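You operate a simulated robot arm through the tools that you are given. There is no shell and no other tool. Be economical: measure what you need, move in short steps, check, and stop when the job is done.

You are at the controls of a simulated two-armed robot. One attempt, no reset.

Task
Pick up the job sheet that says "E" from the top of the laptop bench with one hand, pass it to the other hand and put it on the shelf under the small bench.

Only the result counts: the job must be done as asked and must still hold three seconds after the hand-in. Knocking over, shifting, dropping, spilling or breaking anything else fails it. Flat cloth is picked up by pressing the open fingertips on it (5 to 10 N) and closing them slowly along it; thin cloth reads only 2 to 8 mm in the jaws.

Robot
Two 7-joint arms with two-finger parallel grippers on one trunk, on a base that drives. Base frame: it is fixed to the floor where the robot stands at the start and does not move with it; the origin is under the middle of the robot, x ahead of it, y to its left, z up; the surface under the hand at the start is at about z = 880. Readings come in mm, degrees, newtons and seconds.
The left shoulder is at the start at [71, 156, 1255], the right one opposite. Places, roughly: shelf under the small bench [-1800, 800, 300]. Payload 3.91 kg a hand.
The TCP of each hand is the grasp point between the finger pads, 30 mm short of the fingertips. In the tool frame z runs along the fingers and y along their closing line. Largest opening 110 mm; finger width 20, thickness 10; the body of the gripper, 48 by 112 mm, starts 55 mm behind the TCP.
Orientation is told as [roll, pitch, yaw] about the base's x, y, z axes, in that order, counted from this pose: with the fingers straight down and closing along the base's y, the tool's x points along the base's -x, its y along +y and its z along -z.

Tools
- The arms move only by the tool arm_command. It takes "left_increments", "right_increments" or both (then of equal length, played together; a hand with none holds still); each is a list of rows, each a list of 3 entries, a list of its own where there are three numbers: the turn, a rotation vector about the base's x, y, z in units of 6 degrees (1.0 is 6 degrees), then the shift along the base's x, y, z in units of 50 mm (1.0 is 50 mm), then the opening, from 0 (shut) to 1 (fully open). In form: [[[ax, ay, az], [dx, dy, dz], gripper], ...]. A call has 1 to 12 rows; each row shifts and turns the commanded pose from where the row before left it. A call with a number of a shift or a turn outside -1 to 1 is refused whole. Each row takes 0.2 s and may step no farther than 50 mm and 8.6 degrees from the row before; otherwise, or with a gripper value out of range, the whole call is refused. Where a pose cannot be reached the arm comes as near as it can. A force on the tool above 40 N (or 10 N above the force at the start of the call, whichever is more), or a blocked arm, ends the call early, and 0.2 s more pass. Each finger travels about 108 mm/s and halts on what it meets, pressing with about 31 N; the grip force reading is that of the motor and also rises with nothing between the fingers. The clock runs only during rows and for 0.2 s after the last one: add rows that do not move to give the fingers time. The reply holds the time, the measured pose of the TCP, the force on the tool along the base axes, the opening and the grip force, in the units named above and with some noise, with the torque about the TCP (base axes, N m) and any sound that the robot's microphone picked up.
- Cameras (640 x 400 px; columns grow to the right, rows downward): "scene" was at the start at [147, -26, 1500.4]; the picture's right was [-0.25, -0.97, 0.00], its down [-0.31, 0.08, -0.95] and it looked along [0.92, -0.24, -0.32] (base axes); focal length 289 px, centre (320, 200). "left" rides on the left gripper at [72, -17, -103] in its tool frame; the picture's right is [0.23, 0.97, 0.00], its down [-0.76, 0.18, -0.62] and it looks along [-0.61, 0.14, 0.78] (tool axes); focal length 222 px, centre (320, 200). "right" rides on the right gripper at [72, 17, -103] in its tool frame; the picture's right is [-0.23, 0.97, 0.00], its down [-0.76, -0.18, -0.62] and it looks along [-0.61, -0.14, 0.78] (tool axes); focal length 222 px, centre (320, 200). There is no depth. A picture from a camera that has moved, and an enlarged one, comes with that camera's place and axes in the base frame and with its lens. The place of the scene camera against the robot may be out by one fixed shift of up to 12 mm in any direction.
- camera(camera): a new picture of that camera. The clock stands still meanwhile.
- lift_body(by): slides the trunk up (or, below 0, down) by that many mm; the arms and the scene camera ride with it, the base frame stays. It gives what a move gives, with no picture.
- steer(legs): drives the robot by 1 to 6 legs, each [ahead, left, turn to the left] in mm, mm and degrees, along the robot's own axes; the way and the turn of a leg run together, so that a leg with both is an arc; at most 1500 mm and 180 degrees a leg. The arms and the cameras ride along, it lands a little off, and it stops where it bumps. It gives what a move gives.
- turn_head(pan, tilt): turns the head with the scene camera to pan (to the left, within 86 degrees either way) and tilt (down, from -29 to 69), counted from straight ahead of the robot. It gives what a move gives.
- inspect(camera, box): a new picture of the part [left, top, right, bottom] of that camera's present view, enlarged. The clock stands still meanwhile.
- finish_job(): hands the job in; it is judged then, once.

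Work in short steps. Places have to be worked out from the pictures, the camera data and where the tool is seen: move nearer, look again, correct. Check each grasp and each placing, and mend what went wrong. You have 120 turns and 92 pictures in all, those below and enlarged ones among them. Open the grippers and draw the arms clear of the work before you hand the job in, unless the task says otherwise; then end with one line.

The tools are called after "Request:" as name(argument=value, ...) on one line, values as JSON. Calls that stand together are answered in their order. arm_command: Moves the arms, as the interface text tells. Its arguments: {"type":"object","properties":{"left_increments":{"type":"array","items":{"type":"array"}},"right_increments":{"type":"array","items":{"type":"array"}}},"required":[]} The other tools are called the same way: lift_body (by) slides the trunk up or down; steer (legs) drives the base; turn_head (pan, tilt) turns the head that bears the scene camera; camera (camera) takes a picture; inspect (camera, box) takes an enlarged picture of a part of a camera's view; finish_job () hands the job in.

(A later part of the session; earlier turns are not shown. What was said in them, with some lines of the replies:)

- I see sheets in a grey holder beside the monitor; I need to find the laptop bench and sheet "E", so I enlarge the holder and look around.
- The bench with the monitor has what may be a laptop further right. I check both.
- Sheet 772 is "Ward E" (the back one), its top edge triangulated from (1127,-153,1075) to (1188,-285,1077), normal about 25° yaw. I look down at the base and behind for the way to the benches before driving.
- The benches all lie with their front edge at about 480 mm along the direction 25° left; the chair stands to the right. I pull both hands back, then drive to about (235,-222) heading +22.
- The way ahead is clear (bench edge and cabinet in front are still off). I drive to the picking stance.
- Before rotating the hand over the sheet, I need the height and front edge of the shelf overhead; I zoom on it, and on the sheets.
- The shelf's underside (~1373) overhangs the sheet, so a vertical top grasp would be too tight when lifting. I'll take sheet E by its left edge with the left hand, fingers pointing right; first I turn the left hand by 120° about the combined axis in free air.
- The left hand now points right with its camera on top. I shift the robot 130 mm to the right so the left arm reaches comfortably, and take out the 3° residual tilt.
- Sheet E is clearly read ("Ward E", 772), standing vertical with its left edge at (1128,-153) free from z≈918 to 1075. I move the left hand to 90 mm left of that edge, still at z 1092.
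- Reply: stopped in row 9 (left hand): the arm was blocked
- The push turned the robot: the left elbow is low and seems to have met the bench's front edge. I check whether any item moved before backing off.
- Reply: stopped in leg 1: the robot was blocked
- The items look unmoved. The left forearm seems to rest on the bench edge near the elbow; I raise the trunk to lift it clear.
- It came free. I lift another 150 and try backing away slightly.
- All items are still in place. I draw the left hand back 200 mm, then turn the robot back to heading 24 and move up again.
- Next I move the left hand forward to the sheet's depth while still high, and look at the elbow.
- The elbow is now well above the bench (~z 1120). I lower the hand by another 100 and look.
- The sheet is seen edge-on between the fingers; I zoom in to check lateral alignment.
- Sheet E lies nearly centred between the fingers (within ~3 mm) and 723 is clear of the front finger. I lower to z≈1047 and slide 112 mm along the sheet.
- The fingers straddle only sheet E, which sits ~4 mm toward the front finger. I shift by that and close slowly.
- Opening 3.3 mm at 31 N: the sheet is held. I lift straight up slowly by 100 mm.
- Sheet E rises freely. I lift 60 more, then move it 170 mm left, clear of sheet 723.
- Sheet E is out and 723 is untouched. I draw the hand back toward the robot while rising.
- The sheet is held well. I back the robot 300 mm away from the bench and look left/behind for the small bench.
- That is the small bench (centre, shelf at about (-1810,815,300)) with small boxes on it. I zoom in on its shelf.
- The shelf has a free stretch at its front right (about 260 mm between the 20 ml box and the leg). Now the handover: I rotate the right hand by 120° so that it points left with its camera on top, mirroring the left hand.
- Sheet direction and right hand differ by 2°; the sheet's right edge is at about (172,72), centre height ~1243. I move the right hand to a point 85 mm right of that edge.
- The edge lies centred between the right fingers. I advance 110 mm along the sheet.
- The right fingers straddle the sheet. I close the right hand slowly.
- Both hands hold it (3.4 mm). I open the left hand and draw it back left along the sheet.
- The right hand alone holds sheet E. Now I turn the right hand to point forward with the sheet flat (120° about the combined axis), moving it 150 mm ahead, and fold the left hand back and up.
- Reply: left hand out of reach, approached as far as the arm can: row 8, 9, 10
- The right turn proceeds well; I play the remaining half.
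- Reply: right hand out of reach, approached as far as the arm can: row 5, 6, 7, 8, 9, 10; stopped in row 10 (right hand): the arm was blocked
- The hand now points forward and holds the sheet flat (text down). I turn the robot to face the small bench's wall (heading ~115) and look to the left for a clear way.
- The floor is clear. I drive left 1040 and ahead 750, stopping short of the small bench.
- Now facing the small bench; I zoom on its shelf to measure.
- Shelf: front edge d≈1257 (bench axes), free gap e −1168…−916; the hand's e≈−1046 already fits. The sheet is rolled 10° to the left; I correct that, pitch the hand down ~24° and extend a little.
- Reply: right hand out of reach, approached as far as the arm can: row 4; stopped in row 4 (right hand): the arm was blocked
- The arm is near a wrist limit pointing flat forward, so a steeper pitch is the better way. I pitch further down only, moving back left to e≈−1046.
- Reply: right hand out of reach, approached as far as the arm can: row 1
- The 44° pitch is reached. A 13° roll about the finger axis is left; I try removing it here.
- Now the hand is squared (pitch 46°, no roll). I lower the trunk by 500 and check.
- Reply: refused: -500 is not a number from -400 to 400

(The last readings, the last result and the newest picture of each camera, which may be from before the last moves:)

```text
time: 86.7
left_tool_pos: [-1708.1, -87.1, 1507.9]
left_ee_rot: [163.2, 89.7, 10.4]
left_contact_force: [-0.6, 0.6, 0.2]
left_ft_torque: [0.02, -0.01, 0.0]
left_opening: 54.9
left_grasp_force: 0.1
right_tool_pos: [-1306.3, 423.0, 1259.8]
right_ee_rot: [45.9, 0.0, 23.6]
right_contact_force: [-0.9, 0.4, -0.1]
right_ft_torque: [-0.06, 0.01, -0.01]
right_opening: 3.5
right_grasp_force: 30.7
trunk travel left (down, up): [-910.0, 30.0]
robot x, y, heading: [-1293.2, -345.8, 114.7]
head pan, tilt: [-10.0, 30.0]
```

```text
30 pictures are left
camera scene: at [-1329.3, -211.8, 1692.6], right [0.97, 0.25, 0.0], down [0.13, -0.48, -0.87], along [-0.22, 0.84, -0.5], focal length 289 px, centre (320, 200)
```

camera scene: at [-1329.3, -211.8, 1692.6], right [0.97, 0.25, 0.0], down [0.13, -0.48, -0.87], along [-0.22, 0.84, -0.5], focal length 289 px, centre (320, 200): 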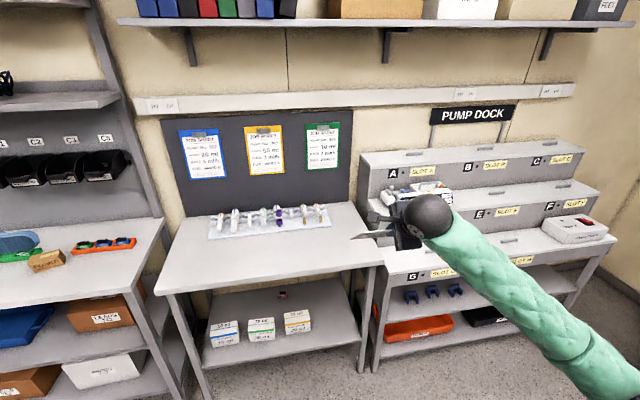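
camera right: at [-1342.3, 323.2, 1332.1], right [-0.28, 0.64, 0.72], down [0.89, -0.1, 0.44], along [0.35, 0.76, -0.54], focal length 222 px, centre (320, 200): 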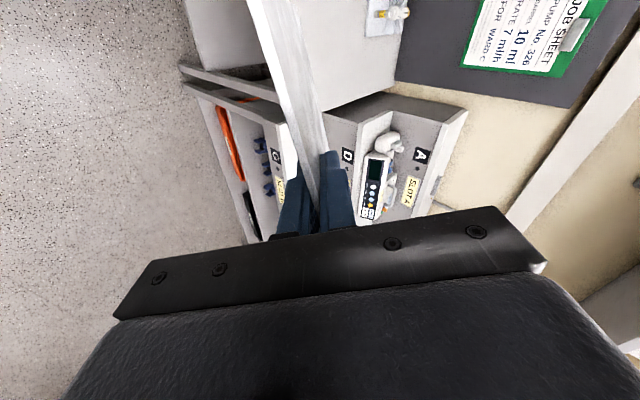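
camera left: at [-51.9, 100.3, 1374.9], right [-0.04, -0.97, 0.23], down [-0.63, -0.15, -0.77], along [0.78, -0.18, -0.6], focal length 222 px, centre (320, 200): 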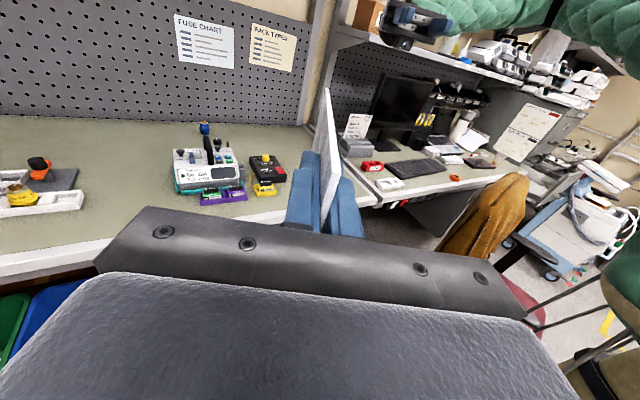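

The limit is 400 per call; I lower in two steps.

Request:
lift_body(by=-400)

Request:
lift_body(by=-300)

Request:
camera(camera="scene")

```text
time: 90.6
left_tool_pos: [-1708.0, -87.5, 1106.2]
left_ee_rot: [163.9, 89.6, 11.0]
left_contact_force: [0.4, -0.4, 0.3]
left_ft_torque: [0.03, -0.01, 0.0]
left_opening: 55.1
left_grasp_force: 0.1
right_tool_pos: [-1305.0, 422.3, 861.4]
right_ee_rot: [45.9, -0.2, 23.5]
right_contact_force: [-0.6, -0.3, -0.5]
right_ft_torque: [0.02, 0.0, 0.02]
right_opening: 3.2
right_grasp_force: 31.1
trunk travel left (down, up): [-510.0, 430.0]
robot x, y, heading: [-1285.9, -347.1, 114.7]
head pan, tilt: [-10.0, 30.0]
```

```text
time: 93.6
left_tool_pos: [-1708.1, -86.9, 806.4]
left_ee_rot: [163.9, 89.6, 11.1]
left_contact_force: [-0.6, -0.2, -0.9]
left_ft_torque: [-0.01, -0.03, 0.01]
left_opening: 55.2
left_grasp_force: 0.0
right_tool_pos: [-1305.9, 421.6, 560.8]
right_ee_rot: [46.0, -0.2, 23.5]
right_contact_force: [-0.1, 0.6, -0.8]
right_ft_torque: [-0.02, -0.04, 0.03]
right_opening: 3.5
right_grasp_force: 31.5
trunk travel left (down, up): [-210.0, 730.0]
robot x, y, heading: [-1290.8, -346.6, 114.8]
head pan, tilt: [-10.0, 30.0]
```

```text
29 pictures are left
camera scene: at [-1329.3, -212.1, 992.7], right [0.97, 0.25, 0.0], down [0.13, -0.48, -0.87], along [-0.22, 0.84, -0.5], focal length 289 px, centre (320, 200)
```

scene: 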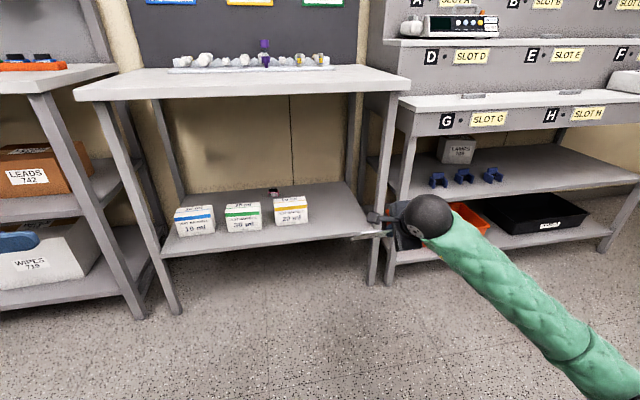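

Shelf height now measures ~308. I lower another 110 (TCP ~450, sheet's leading edge ~364) and drive ahead 330 with a small left shift.

Request:
lift_body(by=-110)

Request:
steer(legs=[[250, 36, 0]])

Request:
turn_head(pan=-20, tilt=35)

Request:
camera(camera="scene")

Request:
camera(camera="right")

```text
time: 95.0
left_tool_pos: [-1707.9, -87.7, 695.0]
left_ee_rot: [164.0, 89.6, 11.3]
left_contact_force: [-0.2, 0.4, -0.4]
left_ft_torque: [-0.02, -0.01, 0.03]
left_opening: 55.2
left_grasp_force: 0.0
right_tool_pos: [-1305.6, 420.7, 450.2]
right_ee_rot: [45.9, -0.2, 23.5]
right_contact_force: [0.9, 0.3, -0.5]
right_ft_torque: [0.0, 0.01, 0.01]
right_opening: 3.3
right_grasp_force: 30.8
trunk travel left (down, up): [-100.0, 840.0]
robot x, y, heading: [-1290.3, -346.2, 114.5]
head pan, tilt: [-10.0, 30.0]
```

```text
time: 96.8
left_tool_pos: [-1844.9, 122.9, 695.5]
left_ee_rot: [163.5, 89.6, 10.9]
left_contact_force: [-0.3, 0.9, -0.6]
left_ft_torque: [0.01, -0.03, -0.02]
left_opening: 55.0
left_grasp_force: 0.0
right_tool_pos: [-1443.9, 631.2, 449.7]
right_ee_rot: [45.9, -0.1, 23.6]
right_contact_force: [-0.4, 0.3, -0.8]
right_ft_torque: [-0.02, 0.0, 0.0]
right_opening: 3.2
right_grasp_force: 31.2
trunk travel left (down, up): [-100.0, 840.0]
robot x, y, heading: [-1431.3, -132.5, 114.6]
head pan, tilt: [-10.0, 30.0]
```

```text
time: 97.5
left_tool_pos: [-1846.1, 123.3, 695.7]
left_ee_rot: [161.9, 89.6, 9.3]
left_contact_force: [0.0, -0.4, 0.1]
left_ft_torque: [0.0, -0.01, 0.03]
left_opening: 54.9
left_grasp_force: 0.1
right_tool_pos: [-1443.5, 632.9, 449.7]
right_ee_rot: [45.9, -0.3, 23.7]
right_contact_force: [0.4, 0.1, -0.4]
right_ft_torque: [-0.01, 0.02, -0.01]
right_opening: 3.5
right_grasp_force: 31.4
trunk travel left (down, up): [-100.0, 840.0]
robot x, y, heading: [-1423.3, -135.6, 114.5]
head pan, tilt: [-20.0, 35.0]
```

```text
28 pictures are left
camera scene: at [-1450.1, -1.4, 874.8], right [1.0, 0.08, 0.0], down [0.05, -0.57, -0.82], along [-0.07, 0.82, -0.57], focal length 289 px, centre (320, 200)
```

scene: 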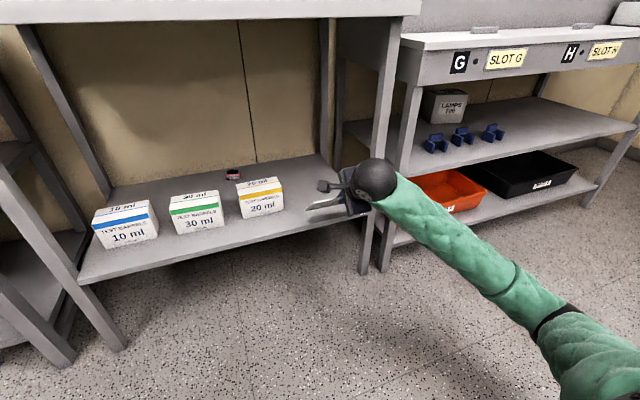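

```text
27 pictures are left
camera right: at [-1484.9, 545.0, 534.2], right [-0.07, 0.71, 0.7], down [0.93, -0.22, 0.31], along [0.37, 0.67, -0.64], focal length 222 px, centre (320, 200)
```

right: 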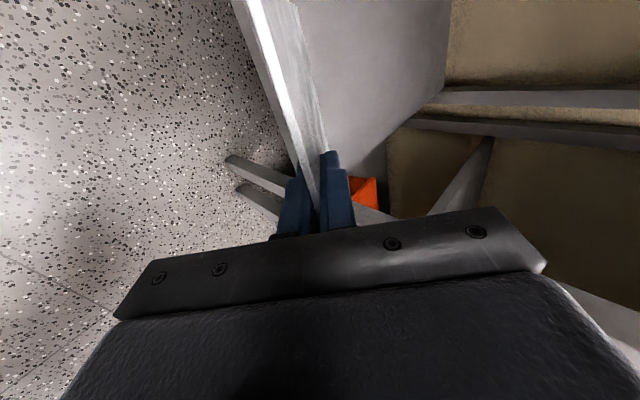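

TCP is at e −1045, d 1180; the gap and heights agree with the new view. I drive 165 mm straight in, above the shelf.

Request:
steer(legs=[[165, 0, 0]])

Request:
camera(camera="scene")

Request:
camera(camera="right")

```text
time: 99.0
left_tool_pos: [-1912.7, 271.0, 695.7]
left_ee_rot: [162.9, 89.6, 10.4]
left_contact_force: [-0.3, -0.2, -0.4]
left_ft_torque: [0.02, -0.01, 0.01]
left_opening: 55.1
left_grasp_force: 0.1
right_tool_pos: [-1511.6, 780.3, 450.5]
right_ee_rot: [46.0, -0.2, 23.6]
right_contact_force: [-0.1, 0.4, -0.6]
right_ft_torque: [-0.03, -0.02, 0.0]
right_opening: 3.1
right_grasp_force: 31.0
trunk travel left (down, up): [-100.0, 840.0]
robot x, y, heading: [-1496.3, 14.9, 114.5]
head pan, tilt: [-20.0, 35.0]
```

```text
26 pictures are left
camera scene: at [-1518.2, 147.1, 874.8], right [1.0, 0.08, 0.0], down [0.05, -0.57, -0.82], along [-0.07, 0.82, -0.57], focal length 289 px, centre (320, 200)
```

scene: 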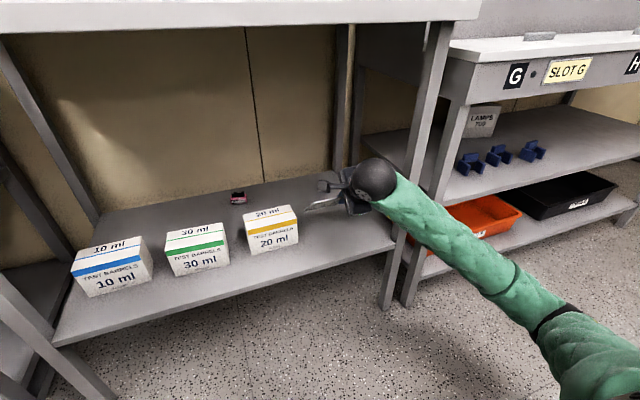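

```text
25 pictures are left
camera right: at [-1553.1, 693.5, 534.2], right [-0.07, 0.71, 0.7], down [0.93, -0.22, 0.31], along [0.37, 0.67, -0.64], focal length 222 px, centre (320, 200)
```

right: 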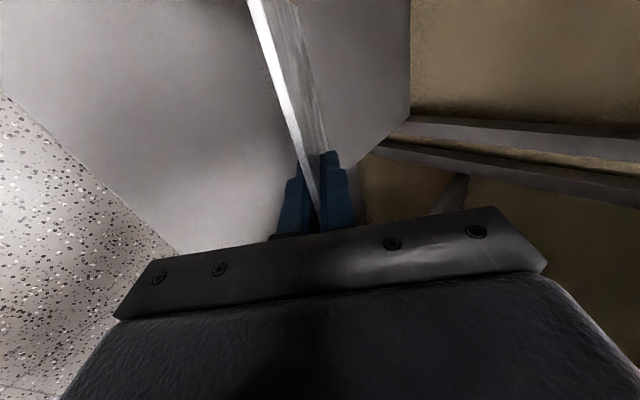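

TCP is now at d 1343. I zoom in on the sheet beside the 20 ml box before lowering.

Request:
inspect(camera="scene", box=[220, 130, 420, 270])

```text
2.86 times, centred on (320, 200) of scene
camera zoom: at [-1518.2, 147.1, 874.8], right [1.0, 0.08, 0.0], down [0.05, -0.57, -0.82], along [-0.07, 0.82, -0.57], focal length 827 px, centre (320, 200)
```

zoom: 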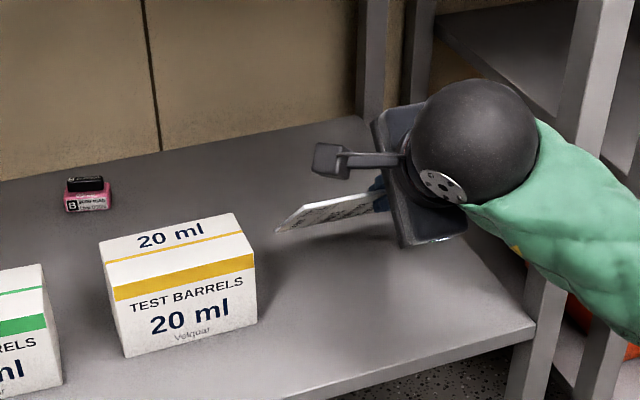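

Clearance to the box is ~43 mm. I lower 48 mm gently.

Request:
arm_command(right_increments=[[[0, 0, 0], [0, 0, -0.3], 0], [[0, 0, 0], [0, 0, -0.3], 0], [[0, 0, 0], [0, 0, -0.2], 0], [[0, 0, 0], [0, 0, -0.16], 0], [[0, 0, 0], [0, 0, 0], 0]])

Request:
inspect(camera="scene", box=[220, 130, 420, 270])

```text
time: 100.2
left_tool_pos: [-1913.0, 269.8, 696.4]
left_ee_rot: [177.5, 89.6, 24.9]
left_contact_force: [0.5, 0.0, 0.6]
left_ft_torque: [-0.03, 0.0, 0.0]
left_opening: 55.0
left_grasp_force: 0.1
right_tool_pos: [-1510.7, 782.3, 405.6]
right_ee_rot: [46.2, -0.2, 23.6]
right_contact_force: [3.4, -8.1, 26.5]
right_ft_torque: [1.45, 0.79, 0.01]
right_opening: 4.6
right_grasp_force: 31.2
trunk travel left (down, up): [-100.0, 840.0]
robot x, y, heading: [-1495.8, 16.8, 114.6]
head pan, tilt: [-20.0, 35.0]
```

```text
2.86 times, centred on (320, 200) of scene
camera zoom: at [-1518.1, 145.6, 875.4], right [1.0, 0.08, 0.0], down [0.05, -0.57, -0.82], along [-0.07, 0.82, -0.57], focal length 827 px, centre (320, 200)
```

zoom: 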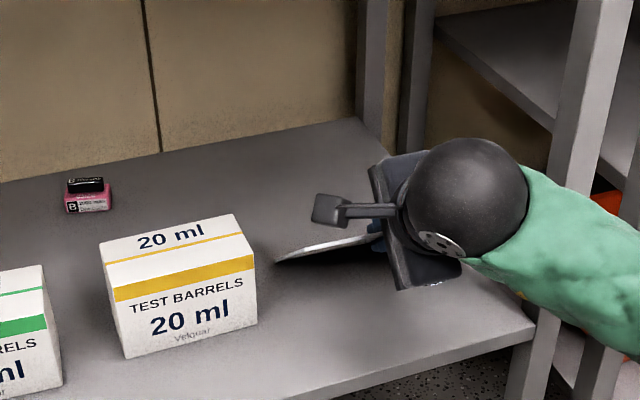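

The leading edge touches the shelf (26 N). I ease up 4 mm and flatten the hand by 12° about that edge.

Request:
arm_command(right_increments=[[[0, 0, 0], [0, 0, 0.1], 0], [[0.908, 0.42, 0], [0.067, -0.145, -0.18], 0], [[0.908, 0.42, 0], [0.067, -0.145, -0.18], 0], [[0, 0, 0], [0, 0, 0], 0]])

Request:
inspect(camera="scene", box=[220, 130, 420, 270])

```text
time: 101.2
left_tool_pos: [-1912.8, 270.3, 694.8]
left_ee_rot: [164.6, 89.6, 11.7]
left_contact_force: [0.7, -1.2, -0.2]
left_ft_torque: [0.0, 0.02, 0.01]
left_opening: 55.0
left_grasp_force: 0.2
right_tool_pos: [-1505.5, 770.4, 394.0]
right_ee_rot: [54.9, 0.1, 23.6]
right_contact_force: [0.1, 1.5, 3.8]
right_ft_torque: [0.55, 0.21, -0.03]
right_opening: 3.4
right_grasp_force: 31.0
right hand out of reach, approached as far as the arm can: row 3
trunk travel left (down, up): [-100.0, 840.0]
robot x, y, heading: [-1498.5, 16.0, 114.5]
head pan, tilt: [-20.0, 35.0]
```

```text
2.86 times, centred on (320, 200) of scene
camera zoom: at [-1518.3, 147.0, 874.8], right [1.0, 0.08, 0.0], down [0.05, -0.57, -0.82], along [-0.07, 0.82, -0.57], focal length 827 px, centre (320, 200)
```

zoom: 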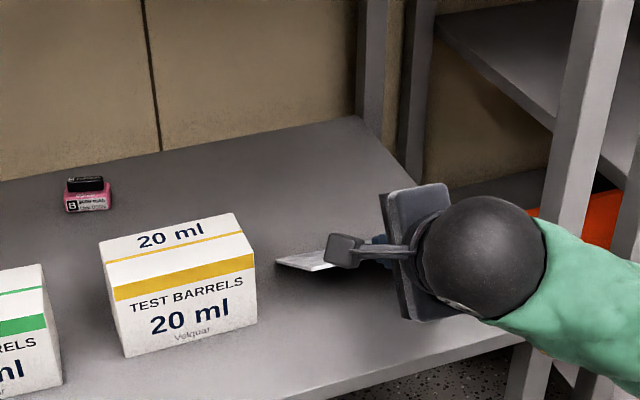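

Pitch is now 35° with light contact. I open slightly and lower a bit so the sheet lies down on the shelf.

Request:
arm_command(right_increments=[[[0, 0, 0], [0, 0, -0.1], 0], [[0, 0, 0], [0, 0, 0], 0.08], [[0, 0, 0], [0, 0, 0], 0.16], [[0, 0, 0], [0, 0, -0.15], 0.24], [[0, 0, 0], [0, 0, -0.15], 0.24], [[0, 0, 0], [0, 0, 0], 0.24]])

Request:
inspect(camera="scene", box=[220, 130, 420, 270])

Request:
camera(camera="right")

```text
time: 102.6
left_tool_pos: [-1913.1, 271.0, 696.5]
left_ee_rot: [162.1, 89.7, 9.4]
left_contact_force: [0.9, -0.3, -0.2]
left_ft_torque: [0.04, 0.0, 0.0]
left_opening: 55.3
left_grasp_force: 0.0
right_tool_pos: [-1506.9, 770.6, 374.2]
right_ee_rot: [55.0, 0.0, 23.5]
right_contact_force: [0.5, -0.1, 0.5]
right_ft_torque: [0.03, 0.0, -0.03]
right_opening: 26.4
right_grasp_force: 0.1
trunk travel left (down, up): [-100.0, 840.0]
robot x, y, heading: [-1494.2, 12.7, 114.5]
head pan, tilt: [-20.0, 35.0]
```

```text
2.86 times, centred on (320, 200) of scene
camera zoom: at [-1518.2, 147.2, 874.8], right [1.0, 0.08, 0.0], down [0.05, -0.57, -0.82], along [-0.07, 0.82, -0.57], focal length 827 px, centre (320, 200)
```

zoom: 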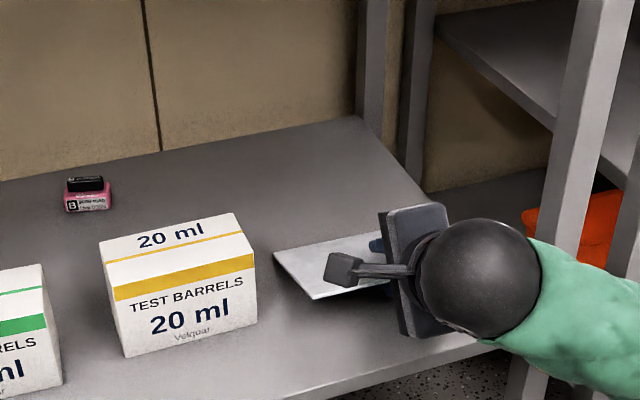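

```text
20 pictures are left
camera right: at [-1542.6, 671.8, 446.7], right [-0.02, 0.6, 0.8], down [0.94, -0.26, 0.21], along [0.33, 0.76, -0.57], focal length 222 px, centre (320, 200)
```

right: 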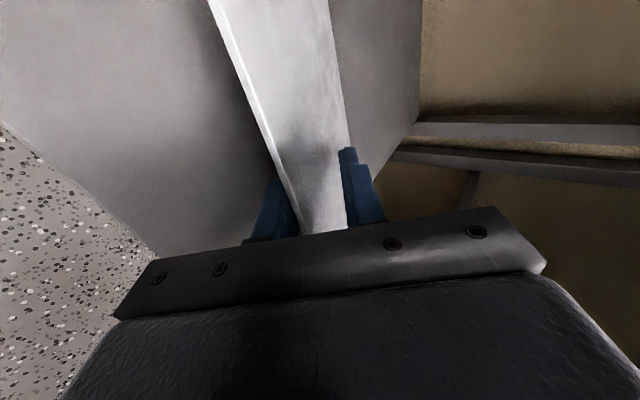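

The sheet rests loosely between the fingers. I lower 18 mm more and withdraw backward 60 mm, slowly.

Request:
arm_command(right_increments=[[[0, 0, 0], [0, 0, -0.18], 0.26], [[0, 0, 0], [0, 0, -0.18], 0.26], [[0, 0, 0], [0.126, -0.272, 0], 0.26], [[0, 0, 0], [0.126, -0.272, 0], 0.26], [[0, 0, 0], [0.126, -0.272, 0], 0.26], [[0, 0, 0], [0.126, -0.272, 0], 0.26], [[0, 0, 0], [0, 0, 0], 0.26]])

Request:
inspect(camera="scene", box=[220, 130, 420, 270])

Request:
camera(camera="right")

```text
time: 104.2
left_tool_pos: [-1912.2, 271.7, 695.2]
left_ee_rot: [162.3, 89.6, 9.6]
left_contact_force: [-0.4, -0.4, -0.6]
left_ft_torque: [0.0, 0.01, -0.01]
left_opening: 55.1
left_grasp_force: 0.1
right_tool_pos: [-1473.9, 735.1, 367.2]
right_ee_rot: [54.4, 0.2, 24.0]
right_contact_force: [-0.4, -0.3, -0.1]
right_ft_torque: [-0.02, -0.01, -0.01]
right_opening: 28.7
right_grasp_force: 0.1
right hand out of reach, approached as far as the arm can: row 2, 3, 4, 5
trunk travel left (down, up): [-100.0, 840.0]
robot x, y, heading: [-1492.3, 16.5, 114.7]
head pan, tilt: [-20.0, 35.0]
```

```text
2.86 times, centred on (320, 200) of scene
camera zoom: at [-1518.2, 147.2, 874.8], right [1.0, 0.08, 0.0], down [0.05, -0.57, -0.82], along [-0.07, 0.82, -0.57], focal length 827 px, centre (320, 200)
```

zoom: 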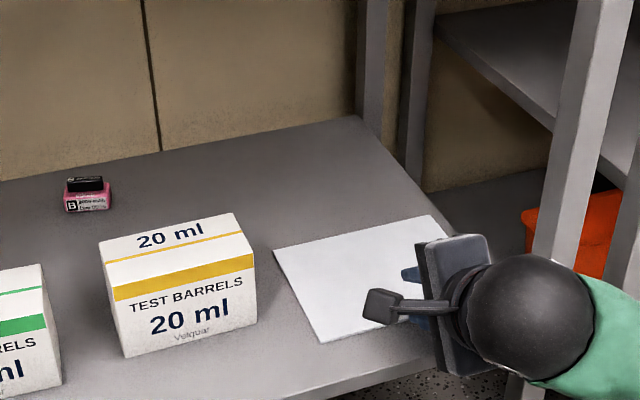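

```text
18 pictures are left
camera right: at [-1509.5, 638.3, 440.1], right [-0.02, 0.61, 0.79], down [0.94, -0.25, 0.21], along [0.33, 0.75, -0.57], focal length 222 px, centre (320, 200)
```

right: 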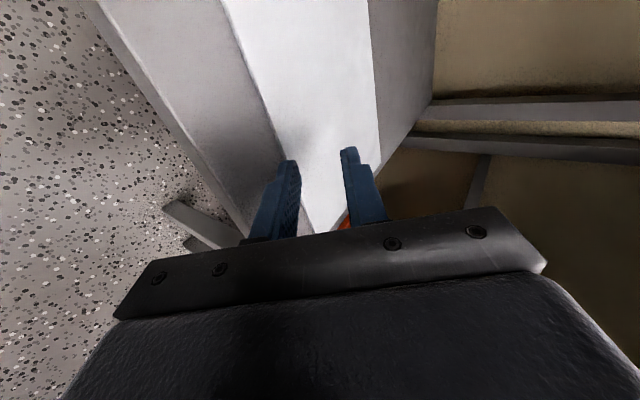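

The sheet lies on the shelf. I withdraw by driving the robot straight back.

Request:
steer(legs=[[-250, 0, 0]])

Request:
camera(camera="scene")

```text
time: 106.0
left_tool_pos: [-1804.7, 35.4, 694.4]
left_ee_rot: [162.4, 89.6, 9.7]
left_contact_force: [-0.6, -0.8, 0.2]
left_ft_torque: [-0.01, 0.02, 0.01]
left_opening: 54.9
left_grasp_force: 0.2
right_tool_pos: [-1367.2, 502.7, 366.2]
right_ee_rot: [54.6, 0.3, 24.0]
right_contact_force: [-1.1, 1.1, 0.0]
right_ft_torque: [-0.01, 0.0, 0.01]
right_opening: 28.7
right_grasp_force: 0.0
trunk travel left (down, up): [-100.0, 840.0]
robot x, y, heading: [-1385.2, -217.2, 114.7]
head pan, tilt: [-20.0, 35.0]
```

```text
17 pictures are left
camera scene: at [-1410.4, -87.8, 874.8], right [1.0, 0.08, 0.0], down [0.05, -0.57, -0.82], along [-0.07, 0.82, -0.57], focal length 289 px, centre (320, 200)
```

scene: 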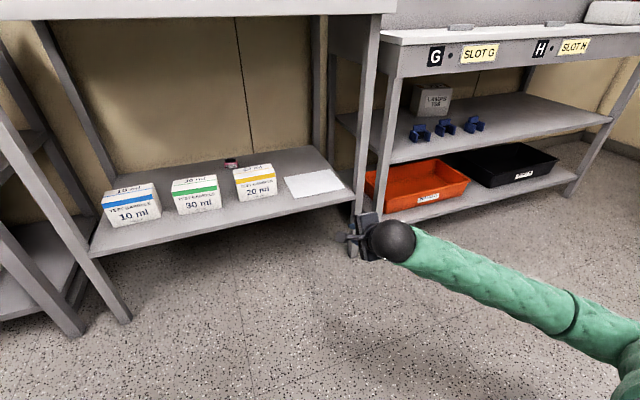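

I check the sheet's resting place closely.

Request:
inspect(camera="scene", box=[220, 140, 380, 240])

```text
4.00 times, centred on (300, 190) of scene
camera zoom: at [-1410.4, -87.8, 874.8], right [1.0, 0.08, 0.0], down [0.05, -0.57, -0.82], along [-0.07, 0.82, -0.57], focal length 1158 px, centre (400, 240)
```

zoom: 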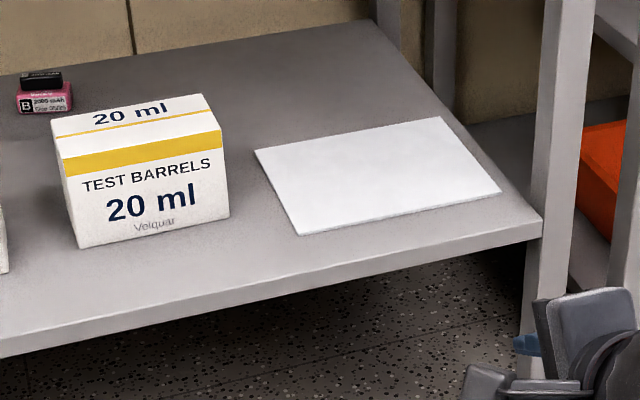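

The sheet lies flat and fully on the shelf, nothing else moved. I open both hands, back off a little more, and hand in.

Request:
arm_command(left_increments=[[[0, 0, 0], [0, 0, 0], 1], [[0, 0, 0], [0, 0, 0], 1], [[0, 0, 0], [0, 0, 0], 1]], right_increments=[[[0, 0, 0], [0, 0, 0], 0.9], [[0, 0, 0], [0, 0, 0], 0.9], [[0, 0, 0], [0, 0, 0], 0.9]])

Request:
steer(legs=[[-150, 0, 0]])

Request:
finish_job()

```text
time: 106.8
left_tool_pos: [-1805.9, 34.6, 695.3]
left_ee_rot: [161.9, 89.6, 9.4]
left_contact_force: [-1.0, -0.2, 0.5]
left_ft_torque: [0.0, 0.01, -0.01]
left_opening: 110.2
left_grasp_force: 0.0
right_tool_pos: [-1368.5, 502.0, 365.6]
right_ee_rot: [54.5, 0.2, 23.9]
right_contact_force: [-0.2, 0.6, 1.0]
right_ft_torque: [-0.02, -0.01, 0.01]
right_opening: 99.1
right_grasp_force: 0.2
trunk travel left (down, up): [-100.0, 840.0]
robot x, y, heading: [-1385.0, -215.3, 114.5]
head pan, tilt: [-20.0, 35.0]
```

```text
time: 108.2
left_tool_pos: [-1742.0, -102.7, 694.4]
left_ee_rot: [162.1, 89.6, 9.7]
left_contact_force: [-0.3, -0.2, -0.4]
left_ft_torque: [-0.03, -0.01, 0.02]
left_opening: 109.9
left_grasp_force: 0.1
right_tool_pos: [-1302.4, 363.6, 366.2]
right_ee_rot: [54.5, 0.1, 24.1]
right_contact_force: [-0.7, -0.1, 0.4]
right_ft_torque: [0.02, 0.0, -0.03]
right_opening: 99.0
right_grasp_force: 0.0
trunk travel left (down, up): [-100.0, 840.0]
robot x, y, heading: [-1322.9, -356.0, 114.6]
head pan, tilt: [-20.0, 35.0]
```

```text
The job is handed in.
```

Job sheet "E" was picked up with the left hand, passed to the right hand, and laid flat (text side down) on the shelf under the small bench. The left arm was blocked once, probably against the front edge of the bench left of the laptop bench; nothing on that bench looked moved in the pictures, but I could not check the floor items below it.
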